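You operate a simulated robot arm through the tools that you are given. There is no shell and no other tool. Be economical: measure what you need, move in short steps, check, and stop when the job is done.

Carry out the task below with a simulated robot arm. There is one attempt and no reset: what you move stays moved.

TASK
Read the fault on the door test box, push that plug home and test again.
Fine: Speaker is the green plug, Window the blue; leave the other plug alone. Switch off before pushing; switch on till it shows All good, then off again. All else on door A and in the long tray stays as it is, and the door stays clamped.

Only the result counts: the job must be done as asked and must still hold three seconds after the hand-in. Knocking over, shifting, dropping, spilling or breaking anything else fails it.

THE ROBOT
A 6-joint arm with a fingered hand, fixed in place. Base frame: the origin is at the foot of the arm, x ahead of it, y to its left, z up; the work surface is at about z = 0.692. Readings come in m, rad, newtons and seconds.
With the tool pointing down near the work surface it reaches from about 0.36 to 0.82 m from the base axis. Its first joint turns from -2.897 to 2.897 rad. Payload 4 kg.
The TCP is the grasp point between the finger pads, 0.026 m short of the fingertips. In the tool frame z runs along the fingers and y along their closing line. The gripper opens to 0.132 m. The gripper's body begins 0.073 m behind the TCP. The gripper is a hand of 5 fingers: y runs from the thumb to the fingers, the wrist lies at [0, 0, -0.239] in the tool frame.
Orientation is told as [roll, pitch, yaw] about the base's x, y, z axes, in that order, counted from this pose: with the fingers straight down and closing along the base's y, the tool's x points along the base's -x, its y along +y and its z along -z.

THE INTERFACE
- The arm moves only by the tool step_arm. Its argument "deltas" is text: rows parted by semicolons, each of 6 numbers parted by spaces: the turn, a rotation vector about the tool's x, y, z in rad, then the shift along the tool's x, y, z in m. In form: ax ay az tx ty tz; .... A call has 1 to 20 rows; each row is the pose to reach, as a shift and turn from the pose commanded when the call began, along the tool's axes at that moment. Each row takes 0.2 s and may step no farther than 0.05 m and 0.15 rad from the row before; otherwise, the whole call is refused. Where a pose cannot be reached the arm comes as near as it can. A force on the tool above 90 N (or 10 N above the force at the start of the call, whichever is more), or a blocked arm, ends the call early, and 0.2 s more pass. In this call time passes only in rows, and 0.2 s behind the last. It gives the time, the measured TCP pose, the force on the tool (base axes), the opening and the grip force at its end, in the units of the frame above (readings bear some noise), with the torque about the TCP (base axes, N m) and any sound that the robot's microphone picked up.
- Cameras (640 x 400 px; columns grow to the right, rows downward): "scene" is fixed at [0.0511, -0.6519, 1.5509]; the picture's right is [0.54, -0.84, 0.00], its down [-0.71, -0.46, -0.54] and it looks along [0.46, 0.29, -0.84] (base axes); focal length 214 px, centre (320, 200). "wrist" rides on the gripper at [0.085, 0.002, -0.097] in the tool frame; the picture's right is [-0.02, 1.00, 0.00], its down [-0.75, -0.02, -0.66] and it looks along [-0.66, -0.01, 0.75] (tool axes); focal length 270 px, centre (320, 200).
- capture(camera): a new picture of that camera. The clock stands still meanwhile.
- move_fingers(finger1, finger2, finger3, finger4, thumb_bend): sets how far each is bent, from 0 (flat) to 100 (curled in); at 30 the hand is open as for a grip, at 70 the pads meet at the TCP. One left out holds its place. A second passes; each finger stops where it meets its share of the squeeze, and holds until it gets a number again. It is the only way to open and close the hand. It gives what a move gives, with no picture; readings hold the bend of each and the force on the fingers (four entries, about 0 where the hand has none), thumb and palm.
- pixel_to_xyz(camera, pixels): there is no depth. For up to 12 entries [column, row, z] of the newest picture of that camera ("zoom" is the newest enlarged one), the place [x, y] in the base frame at which the ray of that pixel passes the height z, good to about 0.002 m. The clock stands still meanwhile.
- zoom(camera, box): a new picture of the part [left, top, right, bottom] of that camera's present view, enlarged. The clock stands still meanwhile.
- job_done(): hands the job in; it is judged then, once.

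Work in short steps. Measure before you move; look again where a grasp or a placing could have gone wrong, and mend it. You have 80 turns and 46 pictures in all, those below and enlarged ones among them. Open the gripper and draw the arm clear of the work before you hand the job in, unless the task says otherwise; then end with one line.

The tools are called as a command line: name --argument value ..., lists and objects as JSON in quotes. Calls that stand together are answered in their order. step_arm: Moves the arm, as the interface text tells. Its arguments: {"type":"object","properties":{"deltas":{"type":"string"}},"required":["deltas"]} The other tools are called the same way: move_fingers (finger1, finger2, finger3, finger4, thumb_bend) moves the fingers one by one; capture (camera) takes a picture; pixel_to_xyz (camera, pixels) gives the place at which the rays of pixels pass given heights; zoom (camera, box) takes an enlarged picture of a part of a camera's view; job_done () hands the job in.

At the start:

```text
t: 0.0
eef_pos: [0.2106, -0.3145, 1.3296]
orientation: [-0.002, 0.0, 0.0]
ft_force: [-0.3, -1.0, -0.3]
torque: [-0.04, -0.01, -0.02]
gripper_width: 0.1317
gripper_force: 0.2
shape: jaw
bend: [30.0, 30.0, 30.0, 30.0, 30.0]
finger forces: [0.0, 0.1, 0.1, 0.0, 0.0, 0.1]
```

scene: 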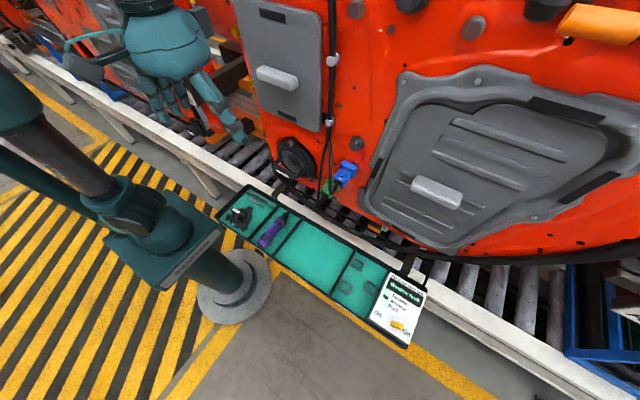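
wrist: 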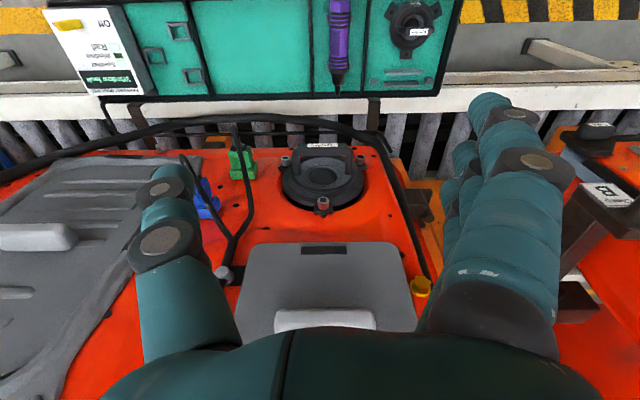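

The test box sits at about (400,305) in the scene, with the green plug at (330,187) and the blue plug at (345,172). I'll enlarge both areas.

zoom --camera "scene" --box '[350, 255, 450, 355]'

zoom --camera "scene" --box '[270, 130, 390, 220]'

zoom --camera "wrist" --box '[140, 100, 340, 225]'

```text
4.00 times, centred on (400, 305) of scene
```

zoom: 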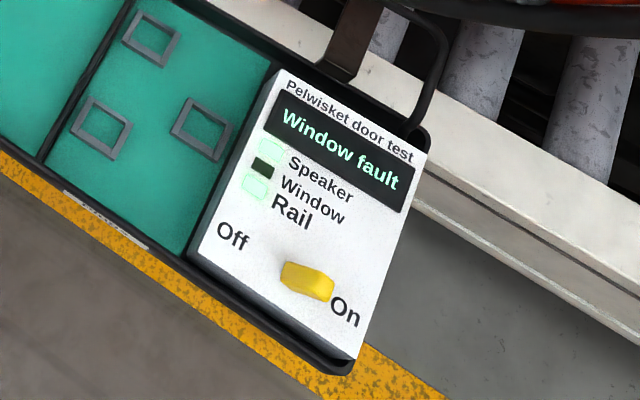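

```text
4.44 times, centred on (330, 175) of scene
```

zoom: 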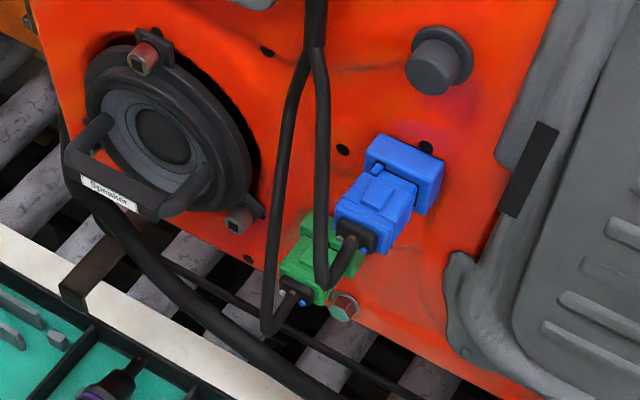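

```text
3.20 times, centred on (240, 162) of wrist
```

zoom: 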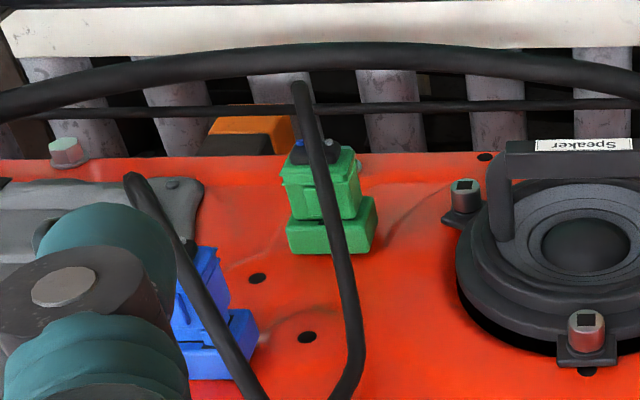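

The box reads "Window fault", so the blue plug is the one to push, and the switch is On. I'll locate the switch and the blue plug by comparing the two cameras' rays.

pixel_to_xyz --camera "scene" --pixels '[[397, 325, 0.7], [397, 325, 0.8], [417, 293, 0.7], [417, 293, 0.8], [384, 308, 0.7], [384, 308, 0.8], [345, 171, 0.75], [345, 171, 0.85], [336, 185, 0.75], [336, 185, 0.85], [353, 164, 0.75], [353, 164, 0.85]]'

pixel_to_xyz --camera "wrist" --pixels '[[68, 26, 0.7], [68, 26, 0.8], [88, 88, 0.7], [88, 88, 0.8], [240, 150, 0.7], [240, 150, 0.8], [206, 195, 0.75], [206, 195, 0.85], [212, 208, 0.75], [212, 208, 0.85], [240, 173, 0.7], [240, 173, 0.8]]'

zoom --camera "wrist" --box '[30, 0, 190, 100]'

```text
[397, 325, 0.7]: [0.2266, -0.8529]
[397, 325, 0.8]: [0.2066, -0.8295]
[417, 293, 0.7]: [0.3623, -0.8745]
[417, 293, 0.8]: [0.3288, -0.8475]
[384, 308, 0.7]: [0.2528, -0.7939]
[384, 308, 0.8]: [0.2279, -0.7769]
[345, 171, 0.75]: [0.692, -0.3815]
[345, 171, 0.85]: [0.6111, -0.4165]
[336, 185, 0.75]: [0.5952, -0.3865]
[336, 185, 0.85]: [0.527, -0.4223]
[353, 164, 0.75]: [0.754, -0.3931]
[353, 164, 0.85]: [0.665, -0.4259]
```

```text
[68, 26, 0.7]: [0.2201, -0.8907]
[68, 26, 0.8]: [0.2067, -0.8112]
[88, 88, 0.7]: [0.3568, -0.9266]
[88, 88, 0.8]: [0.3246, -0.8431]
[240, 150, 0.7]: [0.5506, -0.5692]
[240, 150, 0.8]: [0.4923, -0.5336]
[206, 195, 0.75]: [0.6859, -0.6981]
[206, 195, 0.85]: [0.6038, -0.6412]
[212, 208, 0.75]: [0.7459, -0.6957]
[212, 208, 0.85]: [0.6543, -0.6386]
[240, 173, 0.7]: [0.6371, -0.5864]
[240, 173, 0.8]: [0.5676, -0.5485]
```

```text
4.00 times, centred on (110, 50) of wrist
```

zoom: 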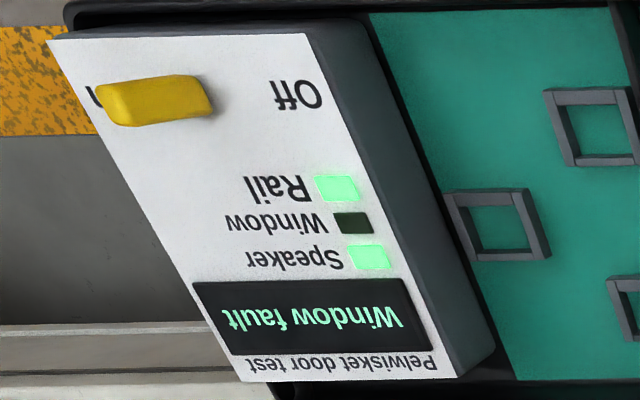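

Intersecting rays from the two cameras gives a nearly vertical door face at x≈0.434. The blue plug is near (0.41,-0.50,1.09) and points out along -x. The switch is near (0.212,-0.837,0.767). I'll move over toward the box, staying high.

step_arm --deltas "0 0 0 0 -0.045 0; 0 0 0 0 -0.09 0; 0 0 0 0 -0.135 0; 0 0 0 0 -0.18 0; 0 0 0 0 -0.225 0; 0 0 0 0 -0.27 0; 0 0 0 0 -0.315 0; 0 0 0 0 -0.36 0; 0 0 0 0 -0.40 0"

```text
t: 2.0
eef_pos: [0.1911, -0.6119, 1.2558]
orientation: [-0.005, -0.001, 0.0]
ft_force: [-0.5, 0.5, 0.3]
torque: [0.01, -0.04, 0.0]
gripper_width: 0.132
gripper_force: 0.0
shape: jaw
bend: [30.0, 30.0, 30.0, 30.0, 30.0]
finger forces: [0.1, 0.2, 0.0, 0.0, 0.1, 0.0]
out of reach, approached as far as the arm can: row 5, 6, 7, 8, 9
```

The arm stopped short because the pose was out of reach at that height. I'll move down next, and that also shows me where the commanded pose now counts from.

step_arm --deltas "0 0 0 0 0 0.05; 0 0 0 0 0 0.1; 0 0 0 0 0 0.15; 0 0 0 0 0 0.2; 0 0 0 0 0 0.24"

capture --camera "wrist"

```text
t: 3.2
eef_pos: [0.189, -0.6177, 1.0124]
orientation: [-0.001, 0.001, -0.001]
ft_force: [0.4, 0.2, -0.6]
torque: [-0.03, -0.01, -0.04]
gripper_width: 0.132
gripper_force: 0.1
shape: jaw
bend: [30.0, 30.0, 30.0, 30.0, 30.0]
finger forces: [0.1, 0.0, 0.0, 0.0, 0.1, 0.0]
```

```text
39 pictures are left
```

wrist: 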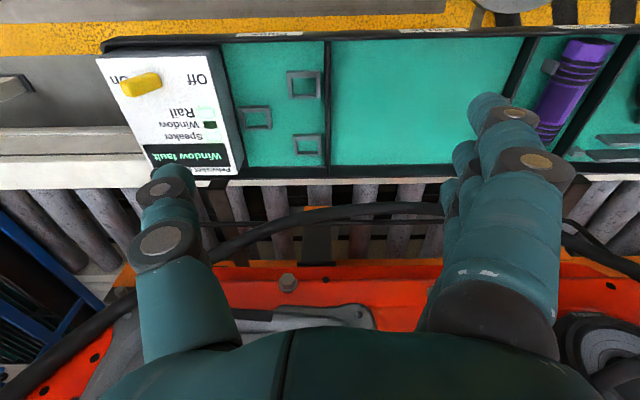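

The commanded pose follows the pose actually reached. From (141,85) the lever comes out at about (0.212,-0.836,0.767), which agrees with the earlier estimate. I'll enlarge it to see what kind of switch it is.

zoom --camera "wrist" --box '[80, 40, 240, 140]'

zoom --camera "scene" --box '[376, 300, 424, 330]'

```text
4.00 times, centred on (160, 90) of wrist
```

zoom: 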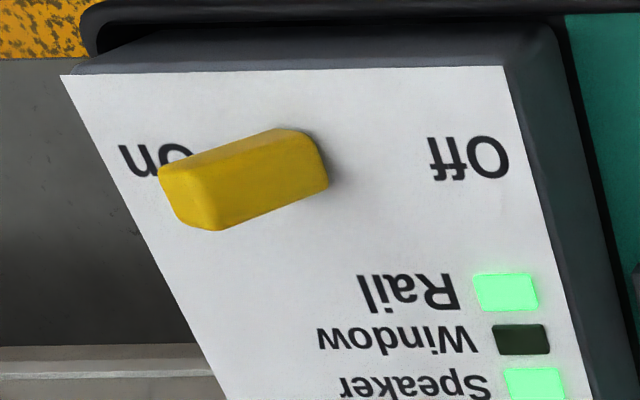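

```text
13.33 times, centred on (400, 315) of scene
```

zoom: 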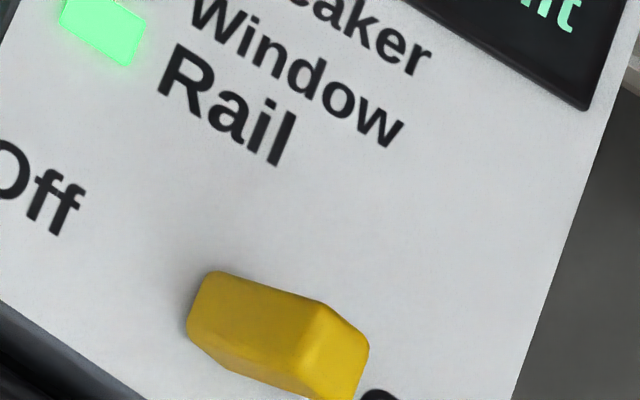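

The lever is a toggle. It pivots at about (0.222,-0.842,0.716) on the box face, with its tip at about (0.217,-0.853,0.771), leaning toward On (-y). I'll narrow the hand to straddle it, tilt outward 0.4 rad for reach, and go above it.

move_fingers --finger1 50 --finger2 50 --finger3 50 --finger4 50 --thumb_bend 50

step_arm --deltas "0.07 0 0 -0.005 -0.038 0.02; 0.14 0 0 -0.01 -0.076 0.04; 0.21 0 0 -0.015 -0.114 0.065; 0.28 0 0 -0.02 -0.152 0.09; 0.35 0 0 -0.025 -0.19 0.115; 0.4 0 0 -0.028 -0.227 0.14"

capture --camera "wrist"

capture --camera "scene"

```text
t: 4.2
eef_pos: [0.1891, -0.6179, 1.0122]
orientation: [-0.002, 0.0, 0.001]
ft_force: [0.3, -0.5, -0.8]
torque: [0.01, 0.01, -0.02]
gripper_width: 0.0761
gripper_force: 0.1
shape: fingers
bend: [50.0, 50.0, 50.0, 50.0, 50.0]
finger forces: [0.0, 0.0, 0.0, 0.1, 0.0, 0.1]
```

```text
t: 5.6
eef_pos: [0.2176, -0.8472, 0.8726]
orientation: [-0.405, -0.008, -0.002]
ft_force: [-0.1, 0.1, 0.2]
torque: [0.06, -0.03, -0.01]
gripper_width: 0.0758
gripper_force: 0.0
shape: fingers
bend: [50.0, 50.0, 50.0, 50.0, 50.0]
finger forces: [0.0, 0.0, 0.1, 0.1, 0.1, 0.0]
```

```text
36 pictures are left
```

wrist: 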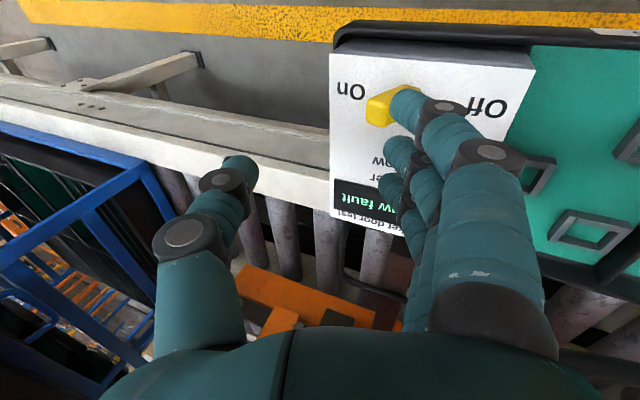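

```text
35 pictures are left
```

scene: 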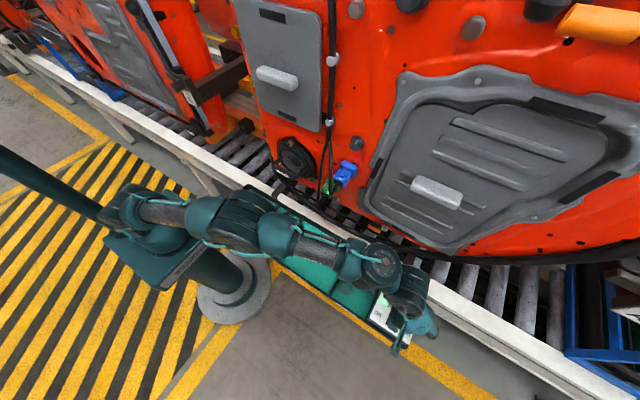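

The lever, seen at (385,105), is straight below the TCP between thumb and fingers. I'll go straight down about 0.105 m to straddle it.

step_arm --deltas "0 0 0 0 0.0117 0.0276; 0 0 0 0 0.0233 0.0553; 0 0 0 0 0.0331 0.0783; 0 0 0 0 0.041 0.0967"

capture --camera "wrist"

```text
t: 6.6
eef_pos: [0.2169, -0.85, 0.7972]
orientation: [-0.427, -0.007, -0.004]
ft_force: [-3.7, 15.4, 30.3]
torque: [1.73, 0.57, 0.0]
gripper_width: 0.0752
gripper_force: 19.0
shape: fingers
bend: [50.0, 53.0, 50.0, 50.0, 50.0]
finger forces: [0.0, 39.4, 0.0, 0.1, 0.0, 0.0]
stopped in row 4: the force on the tool passed its limit at 104 N (the readings are from after the stop); the commanded pose is now the measured one
```

```text
34 pictures are left
```

wrist: 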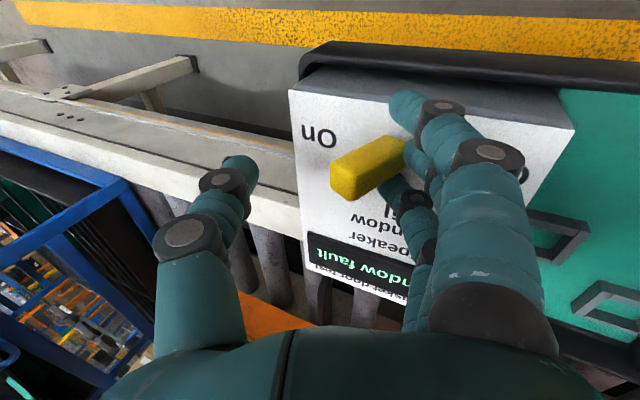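

Finger 2 met the lever root or the face and the call stopped, but the lever still points to On. Straddling is too tight, so I'll lift straight up, close the hand into a poker, and push from the far (-y) side.

step_arm --deltas "0 0 0 0 -0.0166 -0.0364; 0 0 0 0 -0.033 -0.073"

move_fingers --finger1 70 --finger2 70 --finger3 70 --finger4 70 --thumb_bend 70

capture --camera "wrist"

```text
t: 7.2
eef_pos: [0.2162, -0.8488, 0.8679]
orientation: [-0.421, -0.007, -0.002]
ft_force: [-0.2, -0.1, -0.5]
torque: [0.0, 0.0, 0.01]
gripper_width: 0.0751
gripper_force: 0.0
shape: fingers
bend: [50.0, 50.0, 50.0, 50.0, 50.0]
finger forces: [0.1, 0.0, 0.0, 0.0, 0.0, 0.1]
```

```text
t: 8.2
eef_pos: [0.2156, -0.8495, 0.8694]
orientation: [-0.422, -0.007, 0.0]
ft_force: [-0.4, -0.2, -0.3]
torque: [0.02, -0.03, 0.01]
gripper_width: 0.0247
gripper_force: 0.0
shape: fingers
bend: [70.0, 70.0, 70.0, 70.0, 70.0]
finger forces: [0.1, 0.1, 0.0, 0.1, 0.1, 0.1]
```

```text
33 pictures are left
```

wrist: 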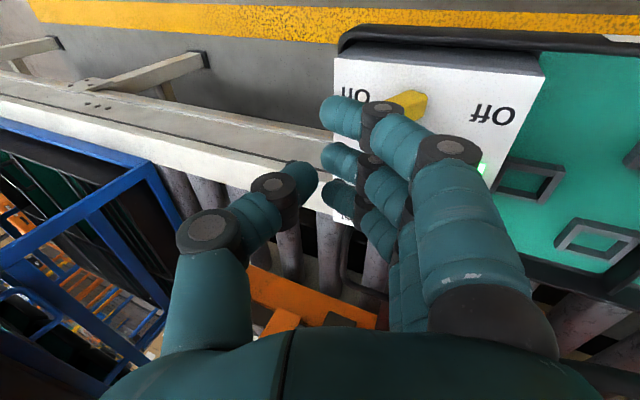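

At bend 70 the fingertips curl toward the thumb, which makes a poor poker. I'll try one straight finger (finger2) with the others curled, and look at it.

move_fingers --finger1 100 --finger2 0 --finger3 100 --finger4 100 --thumb_bend 70

capture --camera "wrist"

zoom --camera "scene" --box '[340, 220, 500, 320]'

```text
t: 9.2
eef_pos: [0.2148, -0.8498, 0.8695]
orientation: [-0.422, -0.008, -0.001]
ft_force: [1.0, 0.2, -0.7]
torque: [0.03, -0.01, 0.02]
gripper_width: 0.0449
gripper_force: 0.0
shape: fingers
bend: [100.0, 0.0, 82.0, 100.0, 69.0]
finger forces: [0.1, 0.1, 0.0, 0.1, 0.1, 0.1]
```

```text
32 pictures are left
```

wrist: 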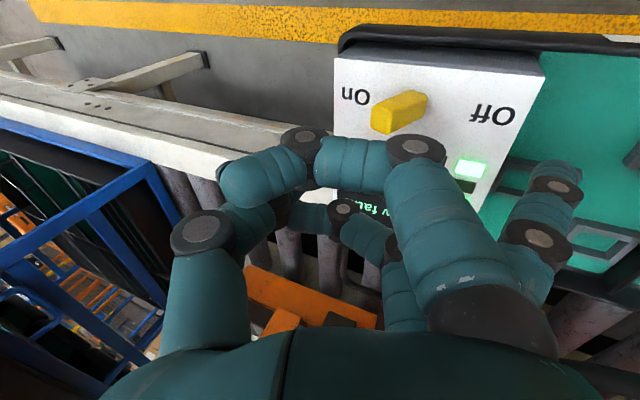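

```text
4.00 times, centred on (420, 270) of scene
```

zoom: 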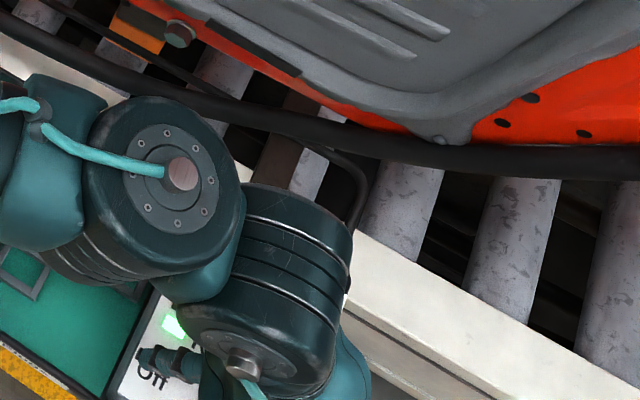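

Finger2 is flat but swings outward, so it's no use either. The thumb at bend 30 hangs on the -y side and needs less reach. I'll curl the fingers, set the thumb to 30, lessen the tilt to about 0.15, and put the thumb beyond the lever.

move_fingers --finger1 100 --finger2 100 --finger3 100 --finger4 100 --thumb_bend 30

step_arm --deltas "-0.135 0 0 -0.001 0.022 0.001; -0.27 0 0 -0.002 0.0447 0.002"

capture --camera "wrist"

```text
t: 10.2
eef_pos: [0.2152, -0.8494, 0.8698]
orientation: [-0.423, -0.008, -0.003]
ft_force: [-0.5, -0.5, 0.8]
torque: [-0.01, 0.02, -0.03]
gripper_width: 0.0645
gripper_force: 0.0
shape: fingers
bend: [100.0, 100.0, 100.0, 100.0, 30.0]
finger forces: [0.0, 0.0, 0.1, 0.0, 0.0, 0.0]
```

```text
t: 10.8
eef_pos: [0.2179, -0.8103, 0.8497]
orientation: [-0.15, -0.006, -0.002]
ft_force: [0.1, 0.7, 0.5]
torque: [-0.02, 0.01, 0.02]
gripper_width: 0.0646
gripper_force: 0.1
shape: fingers
bend: [100.0, 100.0, 100.0, 100.0, 30.0]
finger forces: [0.0, 0.0, 0.0, 0.0, 0.0, 0.0]
```

```text
30 pictures are left
```

wrist: 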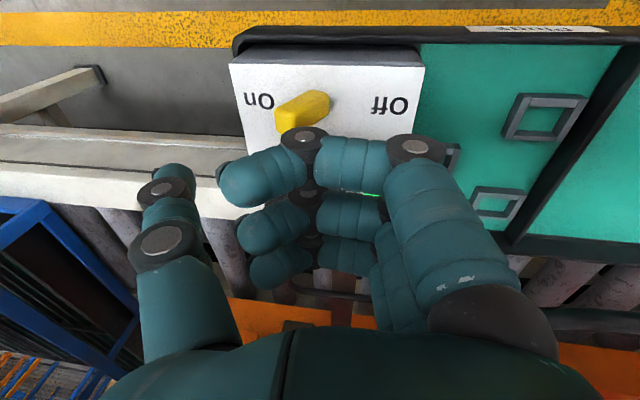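

The thumb tip at (165,175) sits to the -y side of the lever. I'll descend 0.09 m straight down, which should put the thumb at about (0.217,-0.888,0.746).

step_arm --deltas "0 0 0 0 0.006 0.04; 0 0 0 0 0.0105 0.07; 0 0 0 0 0.0134 0.089"

capture --camera "wrist"

```text
t: 11.6
eef_pos: [0.2172, -0.8096, 0.7605]
orientation: [-0.151, -0.005, 0.0]
ft_force: [0.1, 0.9, 0.5]
torque: [-0.1, 0.01, -0.03]
gripper_width: 0.0649
gripper_force: 0.5
shape: fingers
bend: [100.0, 100.0, 100.0, 100.0, 30.0]
finger forces: [0.0, 0.0, 0.1, 0.1, 1.4, 0.1]
```

```text
29 pictures are left
```

wrist: 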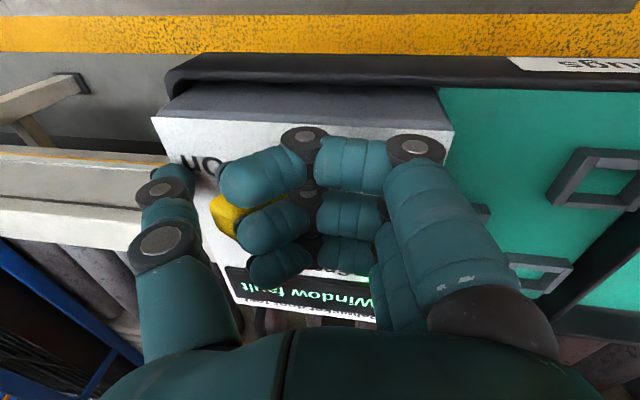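

The thumb is just touching (1.4 N) and the lever end shows at (228,212). I'll push along +y in small steps.

step_arm --deltas "0 0 0 0 0.01 -0.0015; 0 0 0 0 0.02 -0.003; 0 0 0 0 0.03 -0.0045; 0 0 0 0 0.04 -0.006"

capture --camera "wrist"

```text
t: 12.6
eef_pos: [0.2176, -0.7698, 0.761]
orientation: [-0.15, -0.006, -0.002]
ft_force: [-0.4, 0.0, -0.2]
torque: [0.03, -0.01, -0.01]
gripper_width: 0.0652
gripper_force: 0.0
shape: fingers
bend: [100.0, 100.0, 100.0, 100.0, 30.0]
finger forces: [0.1, 0.1, 0.0, 0.0, 0.0, 0.1]
```

```text
28 pictures are left
```

wrist: 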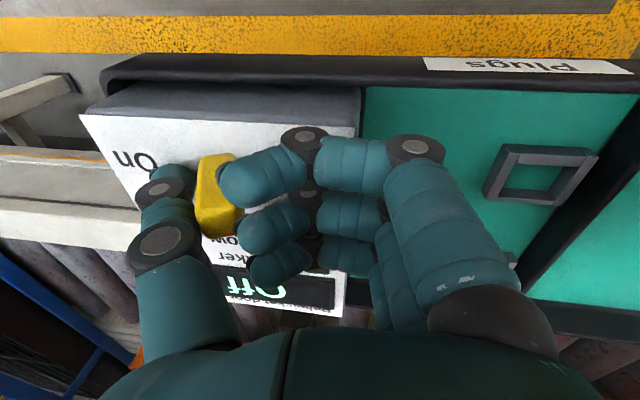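

The display now reads "Off" and the lever has snapped over. I'll lift straight up clear of the box.

step_arm --deltas "0 0 0 0 -0.0060 -0.0396; 0 0 0 0 -0.0134 -0.089; 0 0 0 0 -0.0207 -0.1385; 0 0 0 0 -0.028 -0.187; 0 0 0 0 -0.0353 -0.236"

move_fingers --finger1 30 --finger2 30 --finger3 30 --finger4 30 --thumb_bend 30

zoom --camera "scene" --box '[300, 140, 380, 210]'

```text
t: 13.8
eef_pos: [0.2203, -0.769, 0.9992]
orientation: [-0.151, -0.017, -0.002]
ft_force: [-0.9, -0.3, -0.3]
torque: [0.02, -0.02, 0.03]
gripper_width: 0.0649
gripper_force: 0.0
shape: fingers
bend: [100.0, 100.0, 100.0, 100.0, 30.0]
finger forces: [0.1, 0.0, 0.0, 0.0, 0.1, 0.0]
```

```text
t: 14.8
eef_pos: [0.2188, -0.7696, 0.9977]
orientation: [-0.152, -0.016, -0.002]
ft_force: [-0.3, 0.2, -0.2]
torque: [0.0, 0.03, -0.02]
gripper_width: 0.1393
gripper_force: 0.1
shape: fingers
bend: [30.0, 30.0, 30.0, 30.0, 30.0]
finger forces: [0.0, 0.0, 0.0, 0.0, 0.0, 0.1]
```

```text
5.71 times, centred on (340, 175) of scene
```

zoom: 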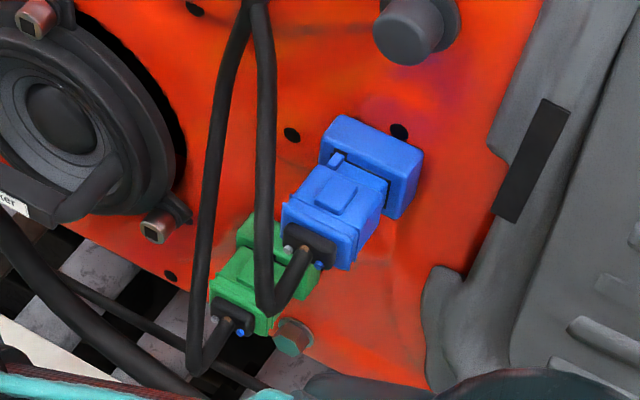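

The blue plug is clear now, with a gap between it and its socket and its cable leaving the rear then rising. I'll move up in front of the door for a wrist view.

step_arm --deltas "-0.02 0 0 0 0.03 -0.034; -0.04 0 0 0 0.06 -0.068; -0.06 0 0 0 0.09 -0.1; -0.08 0 0 0 0.12 -0.135; -0.1 0 0 0 0.15 -0.17; -0.12 0 0 0 0.18 -0.2; -0.14 0 0 0 0.21 -0.22; -0.15 0 0 0 0.237 -0.238"

capture --camera "wrist"

```text
t: 16.6
eef_pos: [0.2165, -0.4985, 1.199]
orientation: [0.0, -0.005, 0.0]
ft_force: [-0.7, -0.5, 0.2]
torque: [0.01, 0.01, -0.01]
gripper_width: 0.1395
gripper_force: 0.0
shape: fingers
bend: [30.0, 30.0, 30.0, 30.0, 30.0]
finger forces: [0.0, 0.0, 0.1, 0.1, 0.1, 0.0]
```

```text
26 pictures are left
```

wrist: 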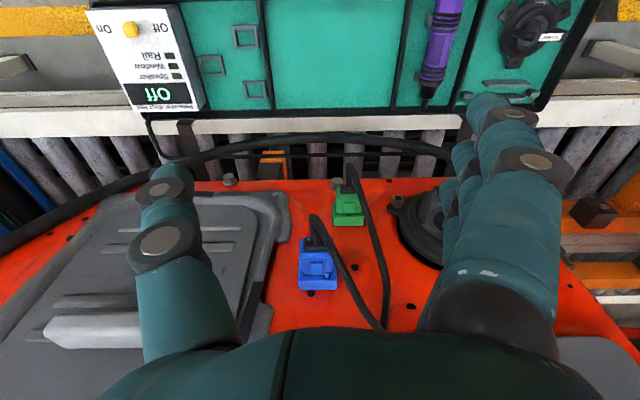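

zoom --camera "wrist" --box '[260, 180, 420, 330]'

```text
2.67 times, centred on (340, 255) of wrist
```

zoom: 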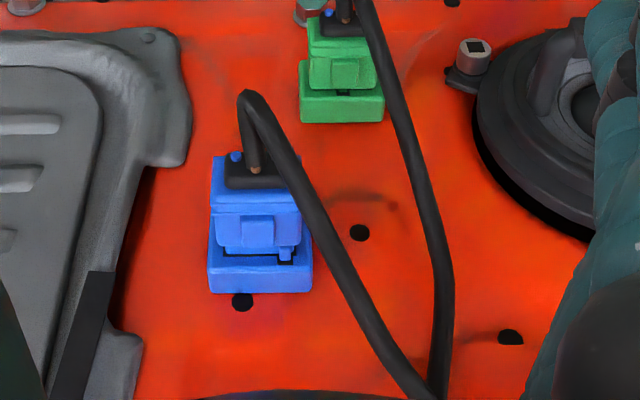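

The blue plug's rear face spans y≈-0.525 to -0.486 and z≈1.078 to 1.105 at x≈0.387, with its cable out of the centre at y≈-0.505. I'd push the -y shoulder with the finger nearest the door (finger4, pointing down), keeping the hand on the -y side. First I'll shape the hand and look.

move_fingers --finger1 100 --finger2 100 --finger3 100 --finger4 35 --thumb_bend 30

capture --camera "wrist"

zoom --camera "scene" --box '[190, 80, 350, 200]'

```text
t: 17.6
eef_pos: [0.2169, -0.4988, 1.2007]
orientation: [-0.002, -0.005, -0.001]
ft_force: [0.0, 0.7, 0.8]
torque: [0.0, 0.0, 0.0]
gripper_width: 0.0651
gripper_force: 0.0
shape: fingers
bend: [100.0, 100.0, 100.0, 35.0, 30.0]
finger forces: [0.0, 0.1, 0.0, 0.0, 0.0, 0.0]
```

```text
24 pictures are left
```

wrist: 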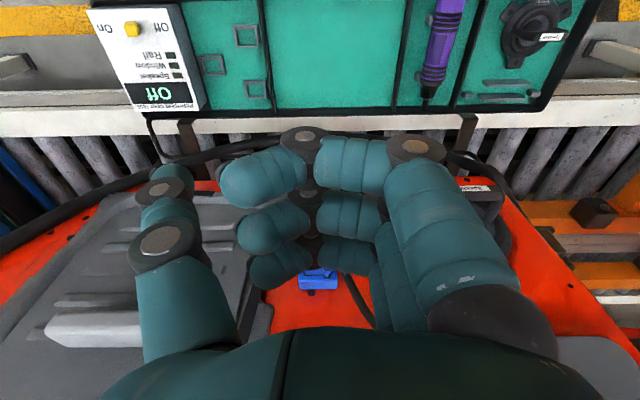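

```text
3.33 times, centred on (270, 140) of scene
```

zoom: 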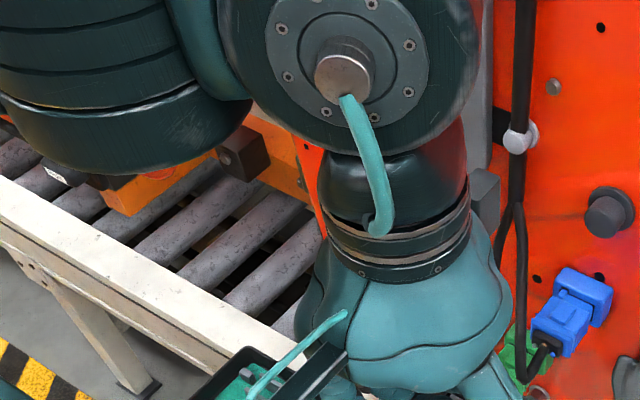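

Finger4 is hidden from both cameras, so that's not workable. A better pose is the hand pointing forward (+x) with the camera on top, thumb on the +y side and curled fingers to the -y side, pushing with the thumb tip. I'll curl finger4, then turn about the tool axis (1,0,-1) in a clear spot, half of it first.

move_fingers --finger4 100

step_arm --deltas "0.1 0 -0.1 0 -0.01 0.005; 0.2 0 -0.2 0 -0.02 0.01; 0.3 0 -0.3 0 -0.03 0.015; 0.4 0 -0.4 0 -0.04 0.02; 0.5 0 -0.5 0 -0.05 0.025; 0.6 0 -0.6 0 -0.06 0.03; 0.7 0 -0.7 0 -0.07 0.035; 0.8 0 -0.8 0 -0.08 0.04; 0.9 0 -0.9 0 -0.09 0.045; 1.0 0 -1.0 0 -0.1 0.05; 1.1 0 -1.1 0 -0.1 0.05"

```text
t: 18.6
eef_pos: [0.2174, -0.4998, 1.2007]
orientation: [-0.003, -0.005, -0.002]
ft_force: [0.0, 0.0, 0.3]
torque: [0.01, 0.04, 0.01]
gripper_width: 0.0651
gripper_force: 0.1
shape: fingers
bend: [100.0, 100.0, 100.0, 100.0, 30.0]
finger forces: [0.0, 0.0, 0.0, 0.1, 0.0, 0.0]
```

```text
t: 21.0
eef_pos: [0.2002, -0.7111, 1.3112]
orientation: [-0.832, 0.412, 1.063]
ft_force: [1.4, 0.9, 0.0]
torque: [0.03, 0.02, -0.01]
gripper_width: 0.0649
gripper_force: 0.0
shape: fingers
bend: [100.0, 100.0, 100.0, 100.0, 30.0]
finger forces: [0.0, 0.1, 0.0, 0.0, 0.0, 0.0]
out of reach, approached as far as the arm can: row 2, 3, 4, 5, 6, 7, 8, 9, 10, 11
```

The arm could not follow that path and ended at (0.20,-0.71,1.31), partly turned. I'll look at where it is.

capture --camera "scene"

```text
22 pictures are left
```

scene: 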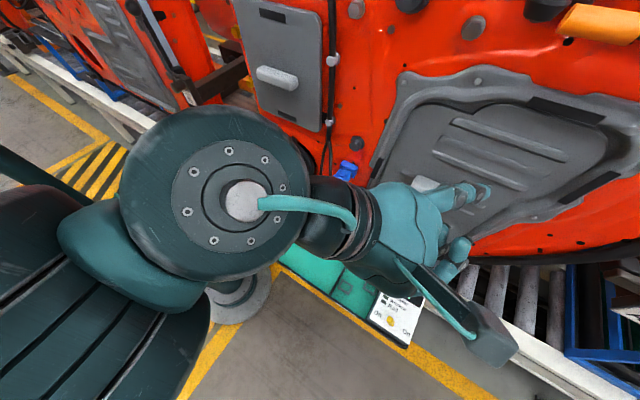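

In the present turn the thumb already leads toward the door, so I'll use a nearby simpler pose: yaw +90°, hand pointing down with a 0.4 rad forward tilt, thumb toward the door and camera on the -y side. I computed the relative turn as (-0.312,-0.621,-0.178), and I'll move to TCP (0.23,-0.525,1.15).

step_arm --deltas "-0.052 -0.1036 -0.0296 -0.0378 0.0167 0.0007; -0.104 -0.2071 -0.0592 -0.0756 0.0333 0.0013; -0.1559 -0.3107 -0.0888 -0.1134 0.05 0.002; -0.2079 -0.4143 -0.1184 -0.1512 0.0667 0.0027; -0.2598 -0.5178 -0.148 -0.189 0.0833 0.0033; -0.3118 -0.6214 -0.1776 -0.2268 0.1 0.004"

capture --camera "wrist"

capture --camera "scene"

```text
t: 22.4
eef_pos: [0.2665, -0.5629, 1.1625]
orientation: [-0.362, -0.013, 1.474]
ft_force: [-0.9, -1.0, 0.6]
torque: [0.02, -0.04, 0.0]
gripper_width: 0.0649
gripper_force: 0.1
shape: fingers
bend: [100.0, 100.0, 100.0, 100.0, 30.0]
finger forces: [0.1, 0.0, 0.0, 0.0, 0.0, 0.0]
out of reach, approached as far as the arm can: row 1, 2, 3, 4, 5, 6
```

```text
21 pictures are left
```

wrist: 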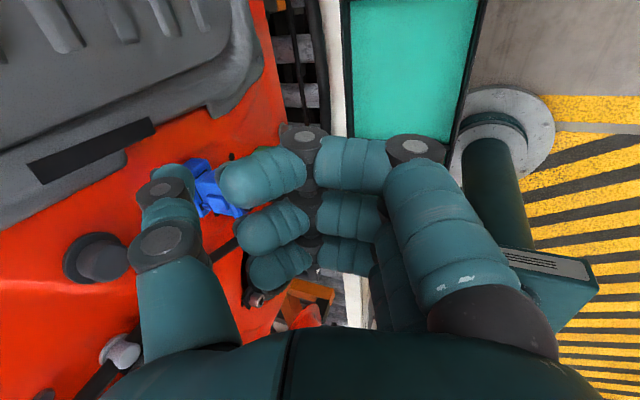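

```text
20 pictures are left
```

scene: 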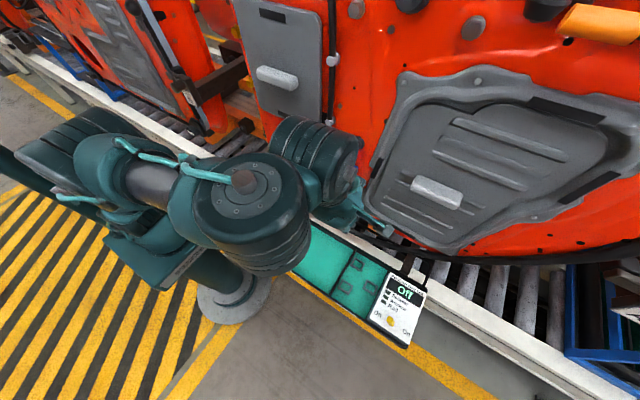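

I reached yaw 1.474 and tilt 0.36 at (0.2665,-0.563,1.1625), which puts the thumb tip at about (0.345,-0.571,1.166). The plug shows at (215,185). I'll move the thumb down and over by (0,+0.045,-0.07), still behind the plug, and check.

step_arm --deltas "0 0 0 -0.015 0.009 0.0215; 0 0 0 -0.03 0.019 0.043; 0 0 0 -0.044 0.029 0.0645"

zoom --camera "wrist" --box '[80, 80, 320, 230]'

zoom --camera "scene" --box '[290, 140, 410, 230]'

```text
t: 23.2
eef_pos: [0.2666, -0.5621, 1.1619]
orientation: [-0.365, -0.014, 1.476]
ft_force: [0.8, 0.2, -0.3]
torque: [0.01, 0.02, 0.0]
gripper_width: 0.0647
gripper_force: 0.0
shape: fingers
bend: [100.0, 100.0, 100.0, 100.0, 30.0]
finger forces: [0.1, 0.0, 0.0, 0.1, 0.0, 0.1]
out of reach, approached as far as the arm can: row 1, 2, 3
```

```text
2.67 times, centred on (200, 155) of wrist
```

zoom: 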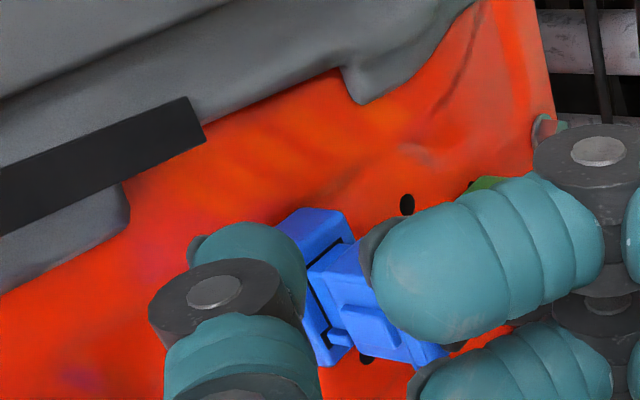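

```text
4.44 times, centred on (350, 185) of scene
```

zoom: 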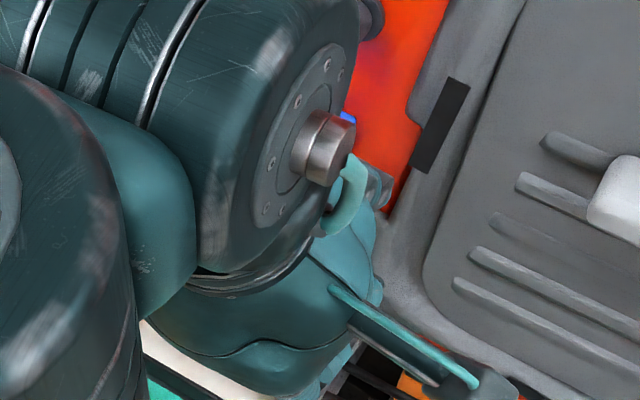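

The arm is at a wrist limit in this turn and did not move. The opposite yaw (-90°) is well inside the limits: fingers toward the door, with finger1 as the pusher on the +y edge of the hand. I'll first back out to tool-down, yaw 0.

step_arm --deltas "-0.0258 0.0252 0.1322 0.0004 0.0026 -0.0059; -0.0516 0.0503 0.2644 0.0008 0.0052 -0.0117; -0.0775 0.0755 0.3965 0.0011 0.0079 -0.0176; -0.1033 0.1007 0.5287 0.0015 0.0105 -0.0235; -0.1291 0.1258 0.6609 0.0019 0.0131 -0.0293; -0.1549 0.151 0.7931 0.0023 0.0157 -0.0352; -0.1807 0.1761 0.9253 0.0027 0.0183 -0.041; -0.2065 0.2013 1.0575 0.0031 0.0209 -0.0469; -0.2324 0.2265 1.1896 0.0034 0.0236 -0.0528; -0.2582 0.2516 1.3218 0.0038 0.0262 -0.0586; -0.284 0.2768 1.454 0.0042 0.0288 -0.0645"

```text
t: 25.6
eef_pos: [0.2151, -0.5649, 1.2136]
orientation: [-0.002, -0.001, 0.002]
ft_force: [0.5, -0.1, 0.4]
torque: [-0.02, 0.02, 0.01]
gripper_width: 0.065
gripper_force: 0.0
shape: fingers
bend: [100.0, 100.0, 100.0, 100.0, 30.0]
finger forces: [0.1, 0.0, 0.0, 0.1, 0.0, 0.1]
out of reach, approached as far as the arm can: row 5, 6, 7, 8, 9, 10
```

I'm back at tool-down, yaw 0. Now I'll yaw -90° in place and uncurl finger1 to 30.

step_arm --deltas "0 0 0.143 0 0 0; 0 0 0.286 0 0 0; 0 0 0.428 0 0 0; 0 0 0.571 0 0 0; 0 0 0.714 0 0 0; 0 0 0.857 0 0 0; 0 0 1.0 0 0 0; 0 0 1.142 0 0 0; 0 0 1.285 0 0 0; 0 0 1.428 0 0 0; 0 0 1.57 0 0 0"

move_fingers --finger1 30 --finger2 100 --finger3 100 --finger4 100 --thumb_bend 30

capture --camera "wrist"

capture --camera "scene"

```text
t: 28.0
eef_pos: [0.2129, -0.5634, 1.2129]
orientation: [0.002, -0.001, -1.571]
ft_force: [0.2, -0.3, 0.1]
torque: [0.01, -0.03, -0.01]
gripper_width: 0.0651
gripper_force: 0.1
shape: fingers
bend: [100.0, 100.0, 100.0, 100.0, 30.0]
finger forces: [0.0, 0.1, 0.1, 0.0, 0.0, 0.0]
```

```text
t: 29.0
eef_pos: [0.2116, -0.5637, 1.2125]
orientation: [0.0, -0.002, -1.569]
ft_force: [-0.4, 0.2, -0.4]
torque: [-0.01, 0.03, 0.03]
gripper_width: 0.139
gripper_force: 0.0
shape: fingers
bend: [30.0, 100.0, 100.0, 100.0, 30.0]
finger forces: [0.0, 0.0, 0.1, 0.1, 0.0, 0.0]
```

```text
17 pictures are left
```

wrist: 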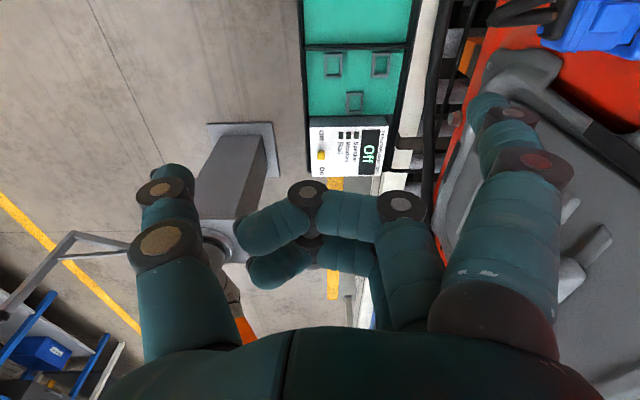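

```text
16 pictures are left
```

scene: 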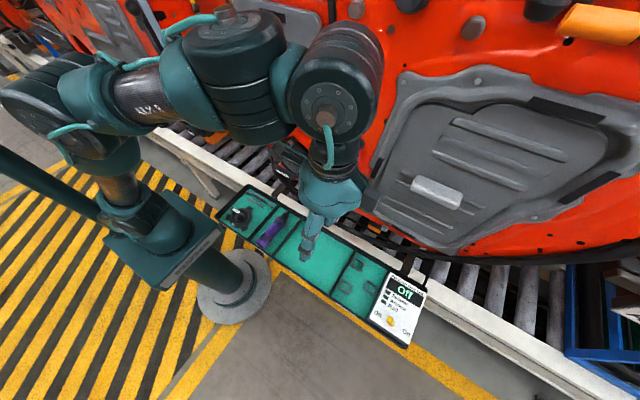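

In this pose finger1 is a clear pointer, with its tip at (483,100) and the plug at (600,20). I'll tilt 0.35 toward the door and move to put the fingertip just behind the plug's -y shoulder.

step_arm --deltas "-0.12 0 0 -0.003 0.016 0.037; -0.24 0 0 -0.005 0.032 0.075; -0.35 0 0 -0.007 0.048 0.112"

capture --camera "wrist"

zoom --camera "scene" --box '[280, 130, 400, 220]'

```text
t: 29.8
eef_pos: [0.2619, -0.5994, 1.1395]
orientation: [0.305, 0.002, -1.566]
ft_force: [-0.2, -0.5, -0.9]
torque: [-0.01, -0.01, -0.01]
gripper_width: 0.139
gripper_force: 0.0
shape: fingers
bend: [30.0, 100.0, 100.0, 100.0, 30.0]
finger forces: [0.0, 0.0, 0.0, 0.0, 0.1, 0.1]
out of reach, approached as far as the arm can: row 2, 3
```

```text
15 pictures are left
```

wrist: 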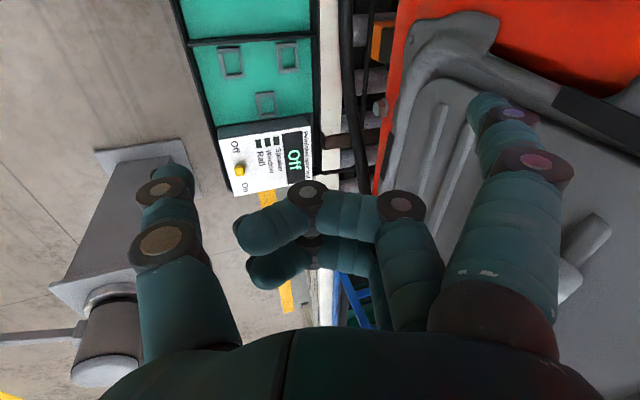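

```text
4.44 times, centred on (340, 175) of scene
```

zoom: 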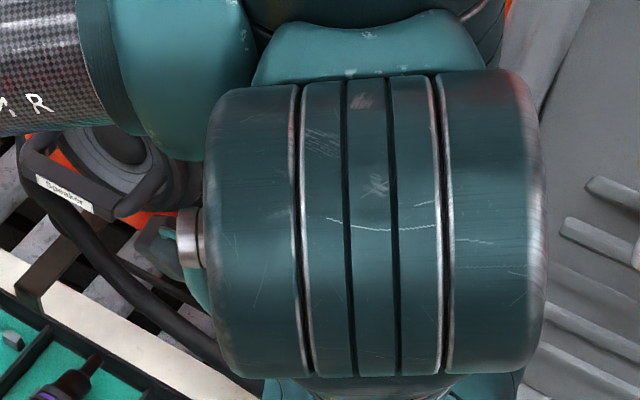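

Tilting toward the door hits the wrist limit too, while tool-down works. I'll remove the tilt, place the TCP at about (0.25,-0.575,1.12), and straighten finger1 to 15 so its tip leads.

move_fingers --finger1 15

step_arm --deltas "0.1 0 0 0.008 -0.006 0.006; 0.2 0 0 0.016 -0.012 0.012; 0.305 0 0 0.0244 -0.018 0.0174"

capture --camera "wrist"

```text
t: 30.8
eef_pos: [0.2604, -0.5999, 1.1395]
orientation: [0.303, 0.005, -1.569]
ft_force: [0.1, -0.9, 0.2]
torque: [-0.01, 0.01, 0.02]
gripper_width: 0.1541
gripper_force: 0.1
shape: fingers
bend: [15.0, 100.0, 100.0, 100.0, 30.0]
finger forces: [0.0, 0.1, 0.0, 0.0, 0.0, 0.1]
```

```text
t: 31.6
eef_pos: [0.2487, -0.5759, 1.1191]
orientation: [0.043, -0.002, -1.569]
ft_force: [0.0, -0.3, -0.2]
torque: [0.03, 0.02, 0.02]
gripper_width: 0.1545
gripper_force: 0.0
shape: fingers
bend: [15.0, 100.0, 100.0, 100.0, 30.0]
finger forces: [0.1, 0.1, 0.0, 0.0, 0.0, 0.1]
out of reach, approached as far as the arm can: row 1
```

```text
13 pictures are left
```

wrist: 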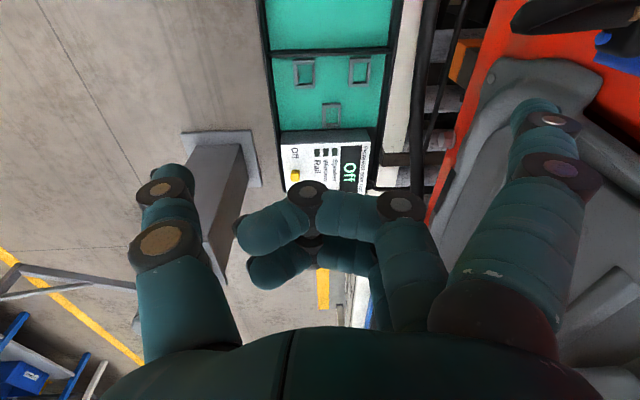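

The fingertip at (530,100) works out to about (0.339,-0.537,1.103), and the plug's rear corner is at (600,45), matching its predicted place. I'll shift by (+0.015,+0.010,-0.012) and look again.

step_arm --deltas "0 0 0 0.01 0.0 0.012; 0 0 0 0.01 0.015 0.012"

zoom --camera "wrist" --box '[480, 0, 640, 130]'

```text
t: 32.2
eef_pos: [0.2631, -0.569, 1.1108]
orientation: [0.044, 0.003, -1.568]
ft_force: [0.9, -0.4, 0.1]
torque: [-0.04, 0.03, 0.06]
gripper_width: 0.1547
gripper_force: 0.1
shape: fingers
bend: [15.0, 100.0, 100.0, 100.0, 30.0]
finger forces: [0.0, 0.0, 0.0, 0.0, 0.0, 0.0]
out of reach, approached as far as the arm can: row 1, 2
```

```text
3.08 times, centred on (560, 65) of wrist
```

zoom: 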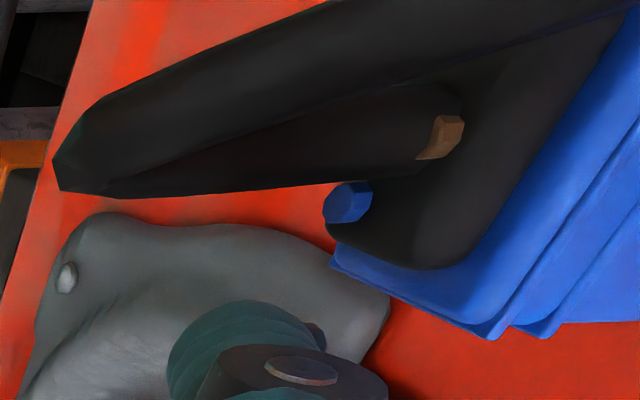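

I can see the plug's rear: blue rim, black boot and the cable, with the fingertip at zoom (245,330). The tip is now about (0.353,-0.530,1.097). I'll take out the last bit of tilt, which also lowers the tip, shift +y 6 mm, and go forward 12 mm.

step_arm --deltas "0.045 0 0 0.006 0 0; 0.045 0 0 0.006 0.012 0"

zoom --camera "wrist" --box '[480, 0, 640, 130]'

```text
t: 32.8
eef_pos: [0.2747, -0.563, 1.1117]
orientation: [0.0, -0.001, -1.57]
ft_force: [-6.0, -0.7, 1.0]
torque: [0.01, -0.04, 0.2]
gripper_width: 0.1466
gripper_force: 3.5
shape: fingers
bend: [23.0, 100.0, 100.0, 100.0, 30.0]
finger forces: [6.0, 0.0, 0.0, 0.0, 0.0, 0.0]
```

```text
3.08 times, centred on (560, 65) of wrist
```

zoom: 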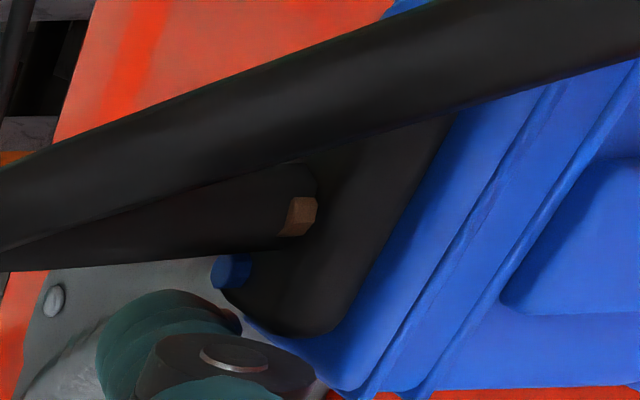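

The fingertip has touched the plug's rear: 6 N, with the bend pushed from 15 to 23. I'll keep pushing +x in small steps.

step_arm --deltas "0 0 0 0 0.006 0; 0 0 0 0 0.012 0; 0 0 0 0 0.018 0"

zoom --camera "wrist" --box '[480, 0, 640, 130]'

```text
t: 33.6
eef_pos: [0.2939, -0.5619, 1.1117]
orientation: [0.0, -0.002, -1.568]
ft_force: [-10.4, -5.7, 0.0]
torque: [-0.06, 0.16, -0.03]
gripper_width: 0.1372
gripper_force: 6.0
shape: fingers
bend: [31.0, 100.0, 100.0, 100.0, 30.0]
finger forces: [12.4, 0.0, 0.0, 0.0, 0.1, 0.0]
```

```text
3.08 times, centred on (560, 65) of wrist
```

zoom: 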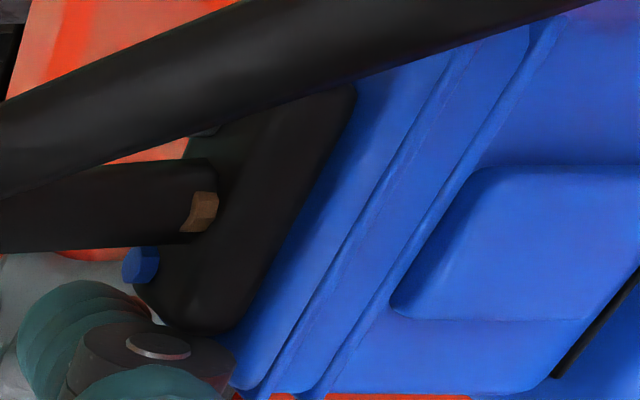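

The finger is giving way like a spring (12 N at bend 31). I'll command finger1 to 0, so it drives harder against the plug.

move_fingers --finger1 0

```text
t: 34.6
eef_pos: [0.2933, -0.5625, 1.1124]
orientation: [0.0, -0.003, -1.57]
ft_force: [-8.6, -4.8, -1.0]
torque: [-0.11, 0.2, -0.08]
gripper_width: 0.1362
gripper_force: 5.2
shape: fingers
bend: [31.0, 100.0, 100.0, 100.0, 30.0]
finger forces: [10.4, 0.0, 0.1, 0.1, 0.0, 0.0]
```

The finger yields at about 10 N, so bending it is too weak. Sideways the finger should be stiff, so I'll go back to yaw 0 and push with finger4's side. First I'll retreat, rise and turn back.

step_arm --deltas "0 0 0 0 -0.035 0; 0 0 0 -0.01 -0.07 0; 0 0 0 -0.03 -0.07 -0.04; 0 0 -0.14 -0.04 -0.07 -0.08; 0 0 -0.28 -0.04 -0.07 -0.09; 0 0 -0.42 -0.04 -0.07 -0.09; 0 0 -0.56 -0.04 -0.07 -0.09; 0 0 -0.7 -0.04 -0.07 -0.09; 0 0 -0.84 -0.04 -0.07 -0.09; 0 0 -0.98 -0.04 -0.07 -0.09; 0 0 -1.12 -0.04 -0.07 -0.09; 0 0 -1.26 -0.04 -0.07 -0.09; 0 0 -1.4 -0.04 -0.07 -0.09; 0 0 -1.54 -0.04 -0.07 -0.09; 0 0 -1.57 -0.04 -0.07 -0.09"

move_fingers --finger1 100 --finger2 100 --finger3 100 --finger4 30 --thumb_bend 30

zoom --camera "scene" --box '[280, 130, 400, 220]'

```text
t: 37.8
eef_pos: [0.2251, -0.6028, 1.201]
orientation: [0.0, -0.001, 0.004]
ft_force: [0.4, 0.3, 0.7]
torque: [0.01, 0.0, -0.04]
gripper_width: 0.1689
gripper_force: 0.1
shape: fingers
bend: [0.0, 100.0, 100.0, 100.0, 30.0]
finger forces: [0.0, 0.1, 0.1, 0.0, 0.0, 0.0]
out of reach, approached as far as the arm can: row 3
```

```text
t: 38.8
eef_pos: [0.2256, -0.6022, 1.202]
orientation: [-0.002, 0.002, 0.003]
ft_force: [0.9, 1.0, 0.6]
torque: [-0.03, 0.02, 0.0]
gripper_width: 0.0649
gripper_force: 0.0
shape: fingers
bend: [100.0, 100.0, 100.0, 30.0, 30.0]
finger forces: [0.1, 0.0, 0.0, 0.0, 0.0, 0.1]
```

```text
4.44 times, centred on (340, 175) of scene
```

zoom: 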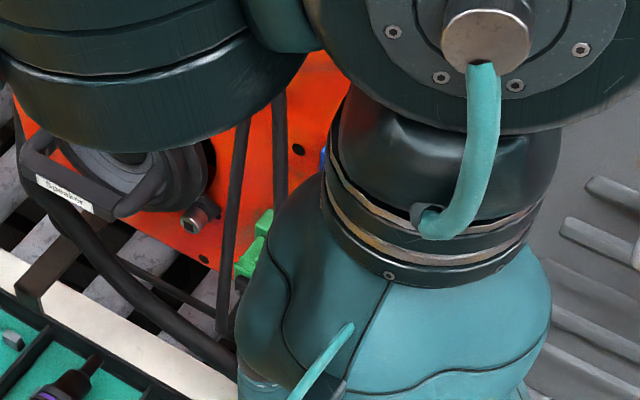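

The hand hides the plug in the scene view. I'll go on with finger4: a slight forward pitch of 0.3 and a pre-position at TCP (0.305,-0.62,1.10), about 25 mm to the -y side of the push line.

step_arm --deltas "0 -0.08 0 -0.02 -0.005 0.025; 0 -0.16 0 -0.04 -0.01 0.05; 0 -0.23 0 -0.06 -0.015 0.075; 0 -0.3 0 -0.08 -0.018 0.102"

capture --camera "wrist"

zoom --camera "scene" --box '[300, 130, 420, 220]'

```text
t: 39.8
eef_pos: [0.332, -0.6501, 1.1479]
orientation: [0.002, -0.178, -0.039]
ft_force: [-0.2, 0.3, 0.1]
torque: [-0.01, 0.02, 0.01]
gripper_width: 0.0649
gripper_force: 0.0
shape: fingers
bend: [100.0, 100.0, 100.0, 30.0, 30.0]
finger forces: [0.0, 0.0, 0.0, 0.1, 0.1, 0.1]
out of reach, approached as far as the arm can: row 1, 2, 3, 4
```

```text
8 pictures are left
```

wrist: 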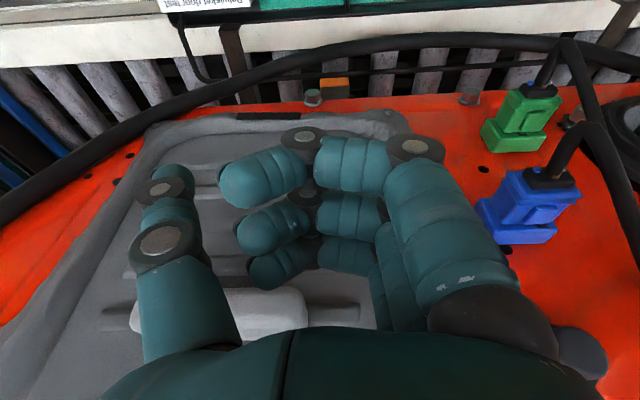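

```text
4.44 times, centred on (360, 175) of scene
```

zoom: 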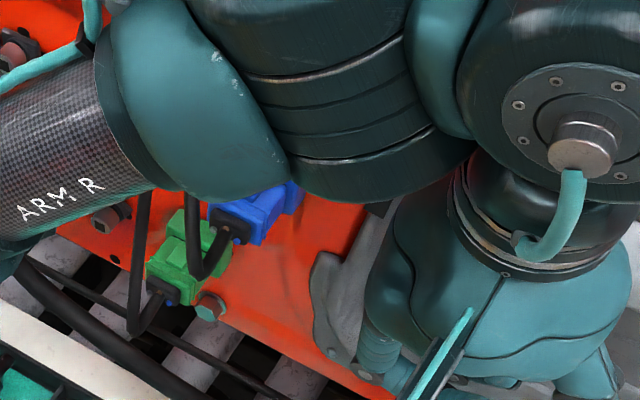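

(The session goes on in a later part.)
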